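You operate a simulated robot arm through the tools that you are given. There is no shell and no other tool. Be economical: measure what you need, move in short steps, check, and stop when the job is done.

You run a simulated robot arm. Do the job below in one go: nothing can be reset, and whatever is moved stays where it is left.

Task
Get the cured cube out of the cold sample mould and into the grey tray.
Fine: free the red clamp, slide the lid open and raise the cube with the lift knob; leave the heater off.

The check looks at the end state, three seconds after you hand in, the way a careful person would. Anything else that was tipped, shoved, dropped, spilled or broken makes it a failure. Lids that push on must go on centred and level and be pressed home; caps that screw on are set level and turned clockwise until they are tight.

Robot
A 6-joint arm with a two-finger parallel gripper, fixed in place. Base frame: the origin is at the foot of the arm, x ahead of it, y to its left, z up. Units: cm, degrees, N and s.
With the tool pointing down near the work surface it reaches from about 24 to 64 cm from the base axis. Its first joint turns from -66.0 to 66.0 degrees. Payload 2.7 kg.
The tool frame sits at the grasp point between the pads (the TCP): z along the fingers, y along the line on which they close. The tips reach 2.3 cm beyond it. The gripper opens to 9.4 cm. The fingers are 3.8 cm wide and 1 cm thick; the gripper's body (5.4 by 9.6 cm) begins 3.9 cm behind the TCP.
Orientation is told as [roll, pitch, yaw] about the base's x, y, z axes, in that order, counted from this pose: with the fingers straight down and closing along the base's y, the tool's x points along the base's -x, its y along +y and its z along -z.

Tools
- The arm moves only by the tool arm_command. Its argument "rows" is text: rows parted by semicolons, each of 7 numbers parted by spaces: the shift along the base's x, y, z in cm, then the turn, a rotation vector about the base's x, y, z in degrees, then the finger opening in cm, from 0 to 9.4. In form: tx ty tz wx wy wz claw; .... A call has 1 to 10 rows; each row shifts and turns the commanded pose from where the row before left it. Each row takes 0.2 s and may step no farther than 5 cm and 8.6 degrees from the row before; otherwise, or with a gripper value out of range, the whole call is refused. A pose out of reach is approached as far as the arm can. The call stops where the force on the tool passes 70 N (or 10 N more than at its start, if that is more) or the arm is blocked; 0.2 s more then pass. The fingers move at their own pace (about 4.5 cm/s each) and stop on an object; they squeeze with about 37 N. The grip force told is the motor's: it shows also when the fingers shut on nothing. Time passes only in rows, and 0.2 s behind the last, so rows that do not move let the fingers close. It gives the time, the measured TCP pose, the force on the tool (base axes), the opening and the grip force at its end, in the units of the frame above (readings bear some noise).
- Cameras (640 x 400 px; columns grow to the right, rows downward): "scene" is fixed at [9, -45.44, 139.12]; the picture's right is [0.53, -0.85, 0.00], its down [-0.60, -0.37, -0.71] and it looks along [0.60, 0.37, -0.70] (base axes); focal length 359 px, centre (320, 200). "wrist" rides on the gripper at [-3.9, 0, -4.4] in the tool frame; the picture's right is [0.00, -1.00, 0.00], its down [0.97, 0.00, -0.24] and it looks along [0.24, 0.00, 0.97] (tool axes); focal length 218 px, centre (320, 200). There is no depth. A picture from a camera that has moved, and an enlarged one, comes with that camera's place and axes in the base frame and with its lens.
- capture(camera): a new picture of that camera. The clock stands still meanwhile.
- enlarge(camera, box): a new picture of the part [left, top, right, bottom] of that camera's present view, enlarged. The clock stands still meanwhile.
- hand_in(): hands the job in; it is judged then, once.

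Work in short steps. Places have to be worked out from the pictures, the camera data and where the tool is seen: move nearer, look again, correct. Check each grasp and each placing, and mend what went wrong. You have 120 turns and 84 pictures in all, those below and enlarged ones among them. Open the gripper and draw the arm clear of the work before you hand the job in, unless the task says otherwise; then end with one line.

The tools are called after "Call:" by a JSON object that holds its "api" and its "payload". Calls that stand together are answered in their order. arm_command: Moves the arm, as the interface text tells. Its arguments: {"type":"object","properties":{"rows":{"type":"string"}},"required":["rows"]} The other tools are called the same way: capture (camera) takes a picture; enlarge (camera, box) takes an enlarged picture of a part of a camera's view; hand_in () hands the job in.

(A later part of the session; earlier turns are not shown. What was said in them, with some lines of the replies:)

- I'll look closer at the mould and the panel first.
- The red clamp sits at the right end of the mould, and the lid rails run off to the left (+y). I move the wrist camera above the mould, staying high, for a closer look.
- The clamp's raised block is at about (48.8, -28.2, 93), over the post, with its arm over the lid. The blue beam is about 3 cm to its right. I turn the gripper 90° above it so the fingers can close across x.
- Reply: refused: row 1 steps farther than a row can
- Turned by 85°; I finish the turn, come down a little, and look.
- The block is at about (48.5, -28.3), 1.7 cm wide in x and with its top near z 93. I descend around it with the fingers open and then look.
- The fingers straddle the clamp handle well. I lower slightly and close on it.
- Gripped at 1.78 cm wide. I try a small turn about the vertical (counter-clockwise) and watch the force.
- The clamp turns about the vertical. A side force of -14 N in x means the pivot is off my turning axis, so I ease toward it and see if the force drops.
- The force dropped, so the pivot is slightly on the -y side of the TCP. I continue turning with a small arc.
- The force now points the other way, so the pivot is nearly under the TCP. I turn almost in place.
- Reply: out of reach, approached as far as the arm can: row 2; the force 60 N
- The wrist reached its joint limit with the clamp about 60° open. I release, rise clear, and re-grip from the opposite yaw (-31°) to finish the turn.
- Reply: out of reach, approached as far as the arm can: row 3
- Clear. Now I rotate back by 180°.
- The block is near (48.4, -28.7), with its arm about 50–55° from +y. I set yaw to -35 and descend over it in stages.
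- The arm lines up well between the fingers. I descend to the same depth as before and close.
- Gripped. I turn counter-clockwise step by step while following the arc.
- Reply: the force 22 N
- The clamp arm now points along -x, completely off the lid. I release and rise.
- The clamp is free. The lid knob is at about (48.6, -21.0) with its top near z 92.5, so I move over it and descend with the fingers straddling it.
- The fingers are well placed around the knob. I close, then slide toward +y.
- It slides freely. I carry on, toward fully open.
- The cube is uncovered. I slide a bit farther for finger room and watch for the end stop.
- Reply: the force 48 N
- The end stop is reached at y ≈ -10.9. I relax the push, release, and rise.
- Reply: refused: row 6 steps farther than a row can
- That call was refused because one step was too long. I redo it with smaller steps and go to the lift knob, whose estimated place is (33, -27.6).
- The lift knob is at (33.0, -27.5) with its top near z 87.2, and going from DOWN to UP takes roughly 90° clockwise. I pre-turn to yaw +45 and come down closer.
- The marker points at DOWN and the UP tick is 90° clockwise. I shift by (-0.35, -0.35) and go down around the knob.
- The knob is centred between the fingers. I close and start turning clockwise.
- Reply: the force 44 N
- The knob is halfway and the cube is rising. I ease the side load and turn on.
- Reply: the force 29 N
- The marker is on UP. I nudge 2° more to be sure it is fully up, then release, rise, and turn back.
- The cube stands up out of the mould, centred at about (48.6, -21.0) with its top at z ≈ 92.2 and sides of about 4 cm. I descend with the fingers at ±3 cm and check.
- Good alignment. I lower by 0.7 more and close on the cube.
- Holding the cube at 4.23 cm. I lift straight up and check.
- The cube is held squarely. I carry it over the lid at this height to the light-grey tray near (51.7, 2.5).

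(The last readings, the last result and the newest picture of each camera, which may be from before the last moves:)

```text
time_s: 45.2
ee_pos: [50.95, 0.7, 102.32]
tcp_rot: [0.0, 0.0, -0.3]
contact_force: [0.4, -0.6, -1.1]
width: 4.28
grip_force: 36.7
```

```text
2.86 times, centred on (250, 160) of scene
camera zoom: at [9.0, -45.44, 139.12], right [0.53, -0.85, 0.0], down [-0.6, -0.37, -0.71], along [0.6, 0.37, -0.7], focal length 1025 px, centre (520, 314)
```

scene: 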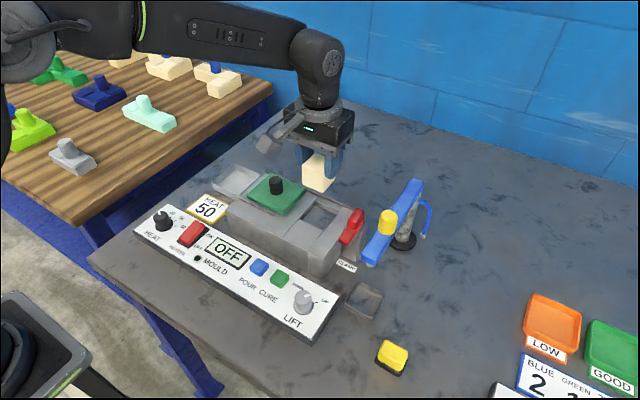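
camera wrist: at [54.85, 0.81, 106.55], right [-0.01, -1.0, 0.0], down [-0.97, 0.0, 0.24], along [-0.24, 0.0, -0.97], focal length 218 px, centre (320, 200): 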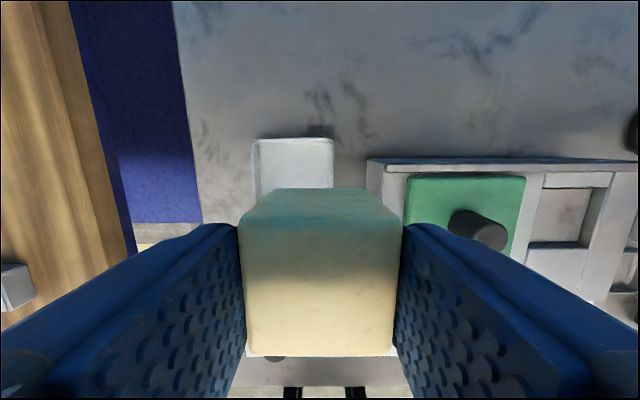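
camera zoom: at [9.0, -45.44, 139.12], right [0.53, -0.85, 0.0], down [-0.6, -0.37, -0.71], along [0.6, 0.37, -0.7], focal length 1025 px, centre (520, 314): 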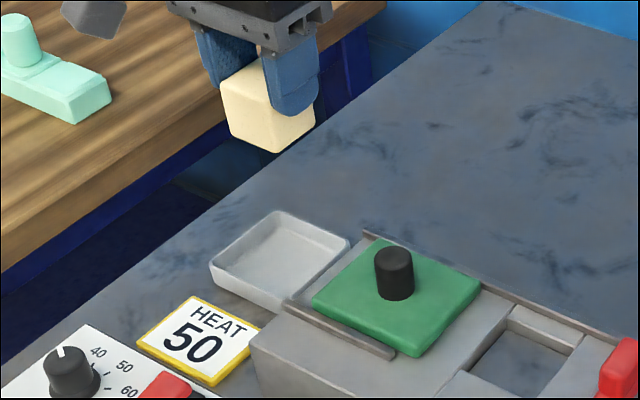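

Estimates of the tray centre vary around (51.0, 2.8). I come down to hover about 4 cm above it and compare the cube with the tray directly.

Call:
{"api": "arm_command", "payload": {"rows": "0.05 2.1 -2 0 0 0 3; 0 0 -3 0 0 0 3; 0 0 -3 0 0 0 3; 0 0 -1.5 0 0 0 3; 0 0 0 0 0 0 3"}}

Call:
{"api": "capture", "payload": {"camera": "wrist"}}

Call:
{"api": "enlarge", "payload": {"camera": "scene", "box": [180, 120, 300, 220]}}

```text
time_s: 46.4
ee_pos: [50.94, 2.69, 92.65]
tcp_rot: [0.1, 0.0, -0.3]
contact_force: [-0.4, -0.1, -1.0]
width: 4.23
grip_force: 37.2
```

```text
42 pictures are left
camera wrist: at [54.91, 2.87, 96.98], right [0.0, -1.0, 0.0], down [-0.97, 0.0, 0.24], along [-0.24, 0.0, -0.97], focal length 218 px, centre (320, 200)
```

wrist: 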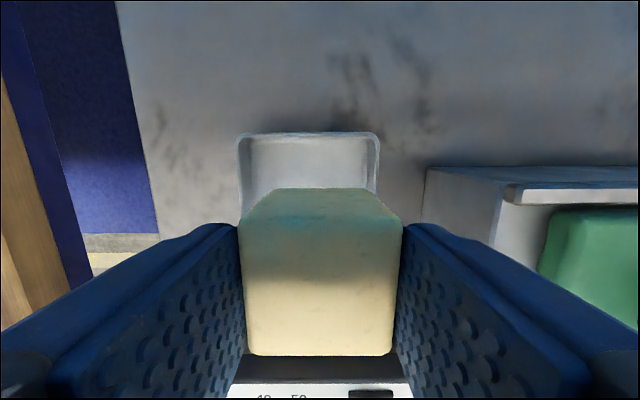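

```text
4.00 times, centred on (240, 170) of scene
camera zoom: at [9.0, -45.44, 139.12], right [0.53, -0.85, 0.0], down [-0.6, -0.37, -0.71], along [0.6, 0.37, -0.7], focal length 1436 px, centre (640, 320)
```

zoom: 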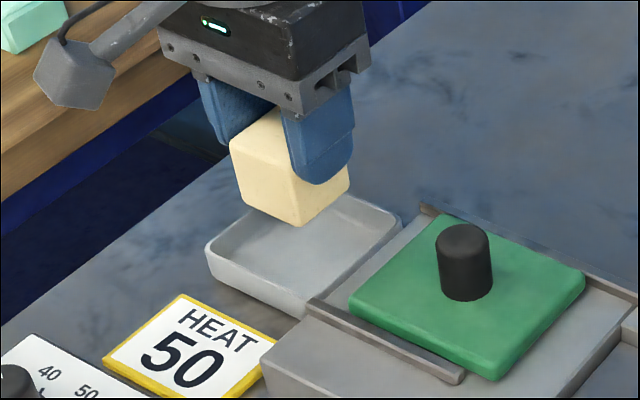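

Both views agree on a tray centre of about (51.1, 3.3) with a rim at z ≈ 85. I shift by (+0.15, +0.55) and lower toward the floor.

Call:
{"api": "arm_command", "payload": {"rows": "0.15 0.55 0 0 0 0 3; 0 0 -1.5 0 0 0 3; 0 0 -1.2 0 0 0 3; 0 0 0 0 0 0 3"}}

Call:
{"api": "enlarge", "payload": {"camera": "scene", "box": [180, 120, 300, 220]}}

Call:
{"api": "capture", "payload": {"camera": "wrist"}}

```text
time_s: 47.4
ee_pos: [51.24, 3.21, 89.92]
tcp_rot: [0.0, 0.0, -0.3]
contact_force: [-0.2, 0.1, -0.8]
width: 4.23
grip_force: 37.1
```

```text
4.00 times, centred on (240, 170) of scene
camera zoom: at [9.0, -45.44, 139.12], right [0.53, -0.85, 0.0], down [-0.6, -0.37, -0.71], along [0.6, 0.37, -0.7], focal length 1436 px, centre (640, 320)
```

zoom: 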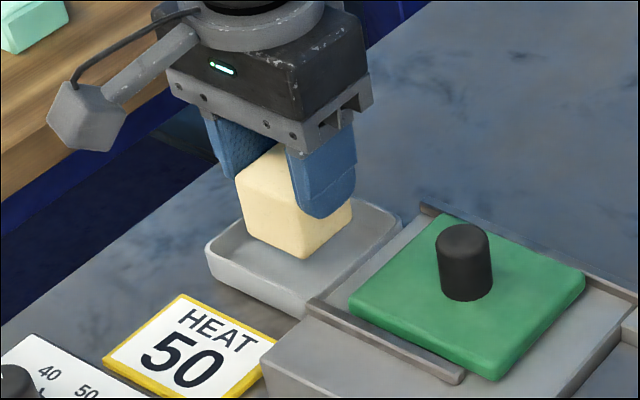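

```text
39 pictures are left
camera wrist: at [55.1, 3.34, 94.28], right [0.0, -1.0, 0.0], down [-0.97, 0.0, 0.24], along [-0.24, 0.0, -0.97], focal length 218 px, centre (320, 200)
```

wrist: 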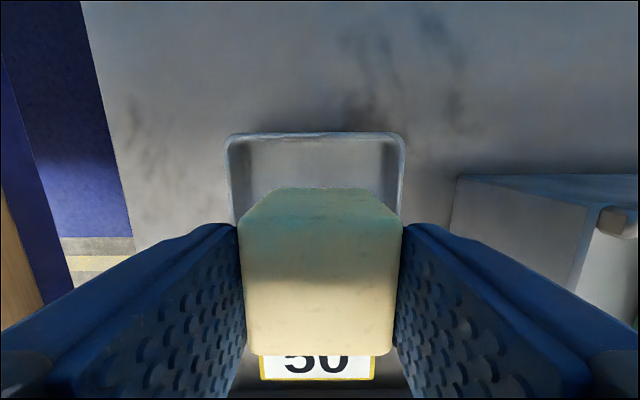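

The cube is centred over the tray. I lower in small steps until I feel contact.

Call:
{"api": "arm_command", "payload": {"rows": "0 0 -0.3 0 0 0 3; 0 0 -0.3 0 0 0 3; 0 0 -0.2 0 0 0 3; 0 0 -0.2 0 0 0 3; 0 0 0 0 0 0 3"}}

```text
time_s: 48.6
ee_pos: [51.14, 3.17, 89.03]
tcp_rot: [-0.1, 0.0, -0.4]
contact_force: [0.2, 0.2, -0.6]
width: 4.26
grip_force: 37.4
```

Call:
{"api": "arm_command", "payload": {"rows": "0 0 -0.2 0 0 0 3; 0 0 -0.2 0 0 0 3; 0 0 0 0 0 0 3"}}

Call:
{"api": "enlarge", "payload": {"camera": "scene", "box": [180, 120, 300, 220]}}

```text
time_s: 49.4
ee_pos: [51.13, 3.15, 88.71]
tcp_rot: [0.0, 0.0, -0.3]
contact_force: [0.5, -0.3, -0.1]
width: 4.24
grip_force: 36.5
```

```text
4.00 times, centred on (240, 170) of scene
camera zoom: at [9.0, -45.44, 139.12], right [0.53, -0.85, 0.0], down [-0.6, -0.37, -0.71], along [0.6, 0.37, -0.7], focal length 1436 px, centre (640, 320)
```

zoom: 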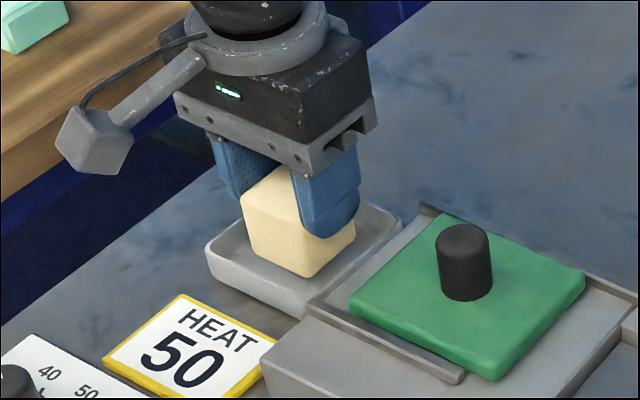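

No contact yet, so I keep lowering gently.

Call:
{"api": "arm_command", "payload": {"rows": "0 0 -0.15 0 0 0 3; 0 0 -0.15 0 0 0 3; 0 0 0 0 0 0 3"}}

```text
time_s: 50.2
ee_pos: [51.01, 3.26, 88.23]
tcp_rot: [0.0, 0.0, -0.4]
contact_force: [0.3, 0.0, -1.2]
width: 4.25
grip_force: 37.1
```

Call:
{"api": "arm_command", "payload": {"rows": "0 0 -0.15 0 0 0 3; 0 0 -0.1 0 0 0 3; 0 0 0 0 0 0 3"}}

Call:
{"api": "enlarge", "payload": {"camera": "scene", "box": [200, 130, 280, 210]}}

```text
time_s: 51.0
ee_pos: [51.14, 3.13, 87.89]
tcp_rot: [0.0, 0.0, -0.2]
contact_force: [-0.9, 1.1, -0.7]
width: 4.27
grip_force: 37.1
```

```text
5.00 times, centred on (240, 170) of scene
camera zoom: at [9.0, -45.44, 139.12], right [0.53, -0.85, 0.0], down [-0.6, -0.37, -0.71], along [0.6, 0.37, -0.7], focal length 1794 px, centre (720, 350)
```

zoom: 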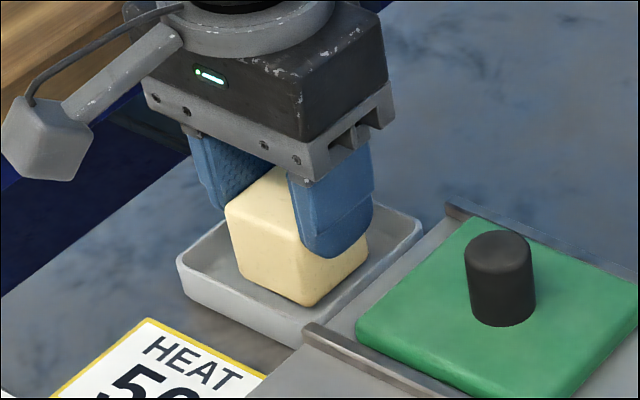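

Still slightly above the floor. I lower in 0.1 steps.

Call:
{"api": "arm_command", "payload": {"rows": "0 0 -0.1 0 0 0 3; 0 0 -0.1 0 0 0 3; 0 0 -0.1 0 0 0 3; 0 0 0 0 0 0 3"}}

```text
time_s: 52.0
ee_pos: [51.22, 3.1, 87.67]
tcp_rot: [-0.1, 0.0, -0.3]
contact_force: [-0.5, -0.7, -1.4]
width: 4.26
grip_force: 37.4
```

Call:
{"api": "arm_command", "payload": {"rows": "0 0 -0.1 0 0 0 3; 0 0 -0.1 0 0 0 3; 0 0 -0.1 0 0 0 3; 0 0 0 0 0 0 3"}}

Call:
{"api": "enlarge", "payload": {"camera": "scene", "box": [200, 130, 280, 210]}}

```text
time_s: 53.0
ee_pos: [51.2, 3.2, 87.49]
tcp_rot: [-0.1, -0.1, -0.3]
contact_force: [-2.6, -1.5, 9.0]
width: 4.24
grip_force: 37.0
```

```text
5.00 times, centred on (240, 170) of scene
camera zoom: at [8.98, -45.45, 139.12], right [0.53, -0.85, 0.0], down [-0.6, -0.37, -0.71], along [0.6, 0.37, -0.7], focal length 1794 px, centre (720, 350)
```

zoom: 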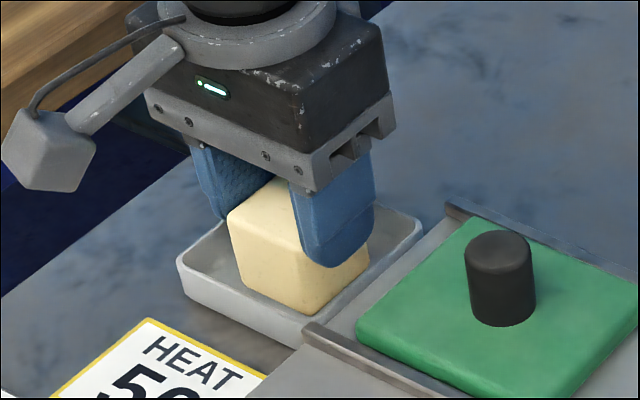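

Contact: +9 N upward, so the cube rests on the tray floor. I open only slightly to stay clear of the rim, then rise straight up.

Call:
{"api": "arm_command", "payload": {"rows": "0 0 0.1 0 0 0 4.8; 0 0 0 0 0 0 4.8; 0 0 0.5 0 0 0 5; 0 0 1 0 0 0 5.4; 0 0 3 0 0 0 5.4; 0 0 4 0 0 0 5.4; 0 0 4 0 0 0 5.4; -3 0 2 0 0 0 5.4; -3 0 2 0 0 0 5.4"}}

Call:
{"api": "capture", "payload": {"camera": "wrist"}}

Call:
{"api": "capture", "payload": {"camera": "scene"}}

Call:
{"api": "enlarge", "payload": {"camera": "scene", "box": [200, 130, 400, 330]}}

```text
time_s: 55.0
ee_pos: [45.23, 3.33, 104.18]
tcp_rot: [0.1, 0.0, -0.4]
contact_force: [0.1, 0.3, 0.5]
width: 5.41
grip_force: 0.1
```

```text
35 pictures are left
camera wrist: at [49.12, 3.38, 108.46], right [-0.01, -1.0, 0.0], down [-0.97, 0.01, 0.24], along [-0.24, 0.0, -0.97], focal length 218 px, centre (320, 200)
```

wrist: 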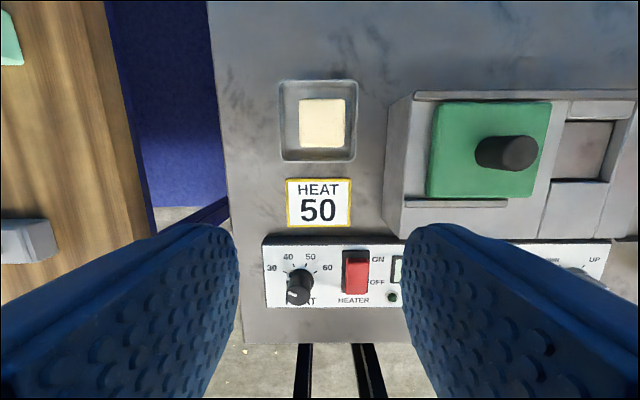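

```text
34 pictures are left
```

scene: 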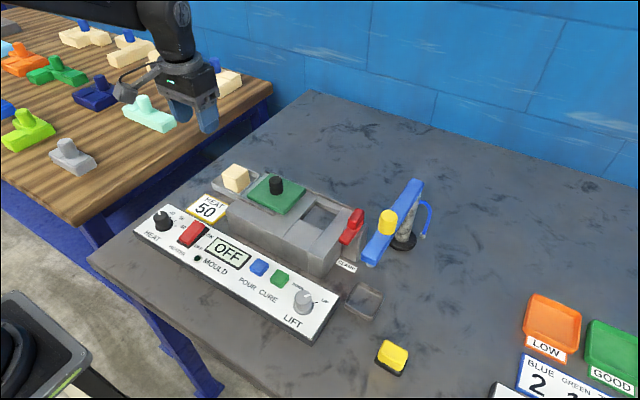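

```text
2.00 times, centred on (300, 230) of scene
camera zoom: at [9.0, -45.44, 139.12], right [0.53, -0.85, 0.0], down [-0.6, -0.37, -0.71], along [0.6, 0.37, -0.7], focal length 718 px, centre (360, 140)
```

zoom: 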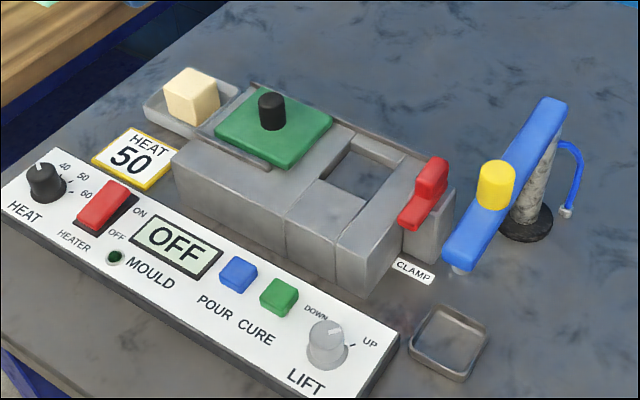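

The cube sits level in the grey tray, the heater display reads OFF, nothing else has moved, and the arm is open and clear. I hand in.

Call:
{"api": "hand_in", "payload": {}}

```text
The job is handed in.
```

The cured cube is in the light-grey tray beside the mould; the red clamp is free, the lid is open, the lift knob is at UP and the heater is still off.
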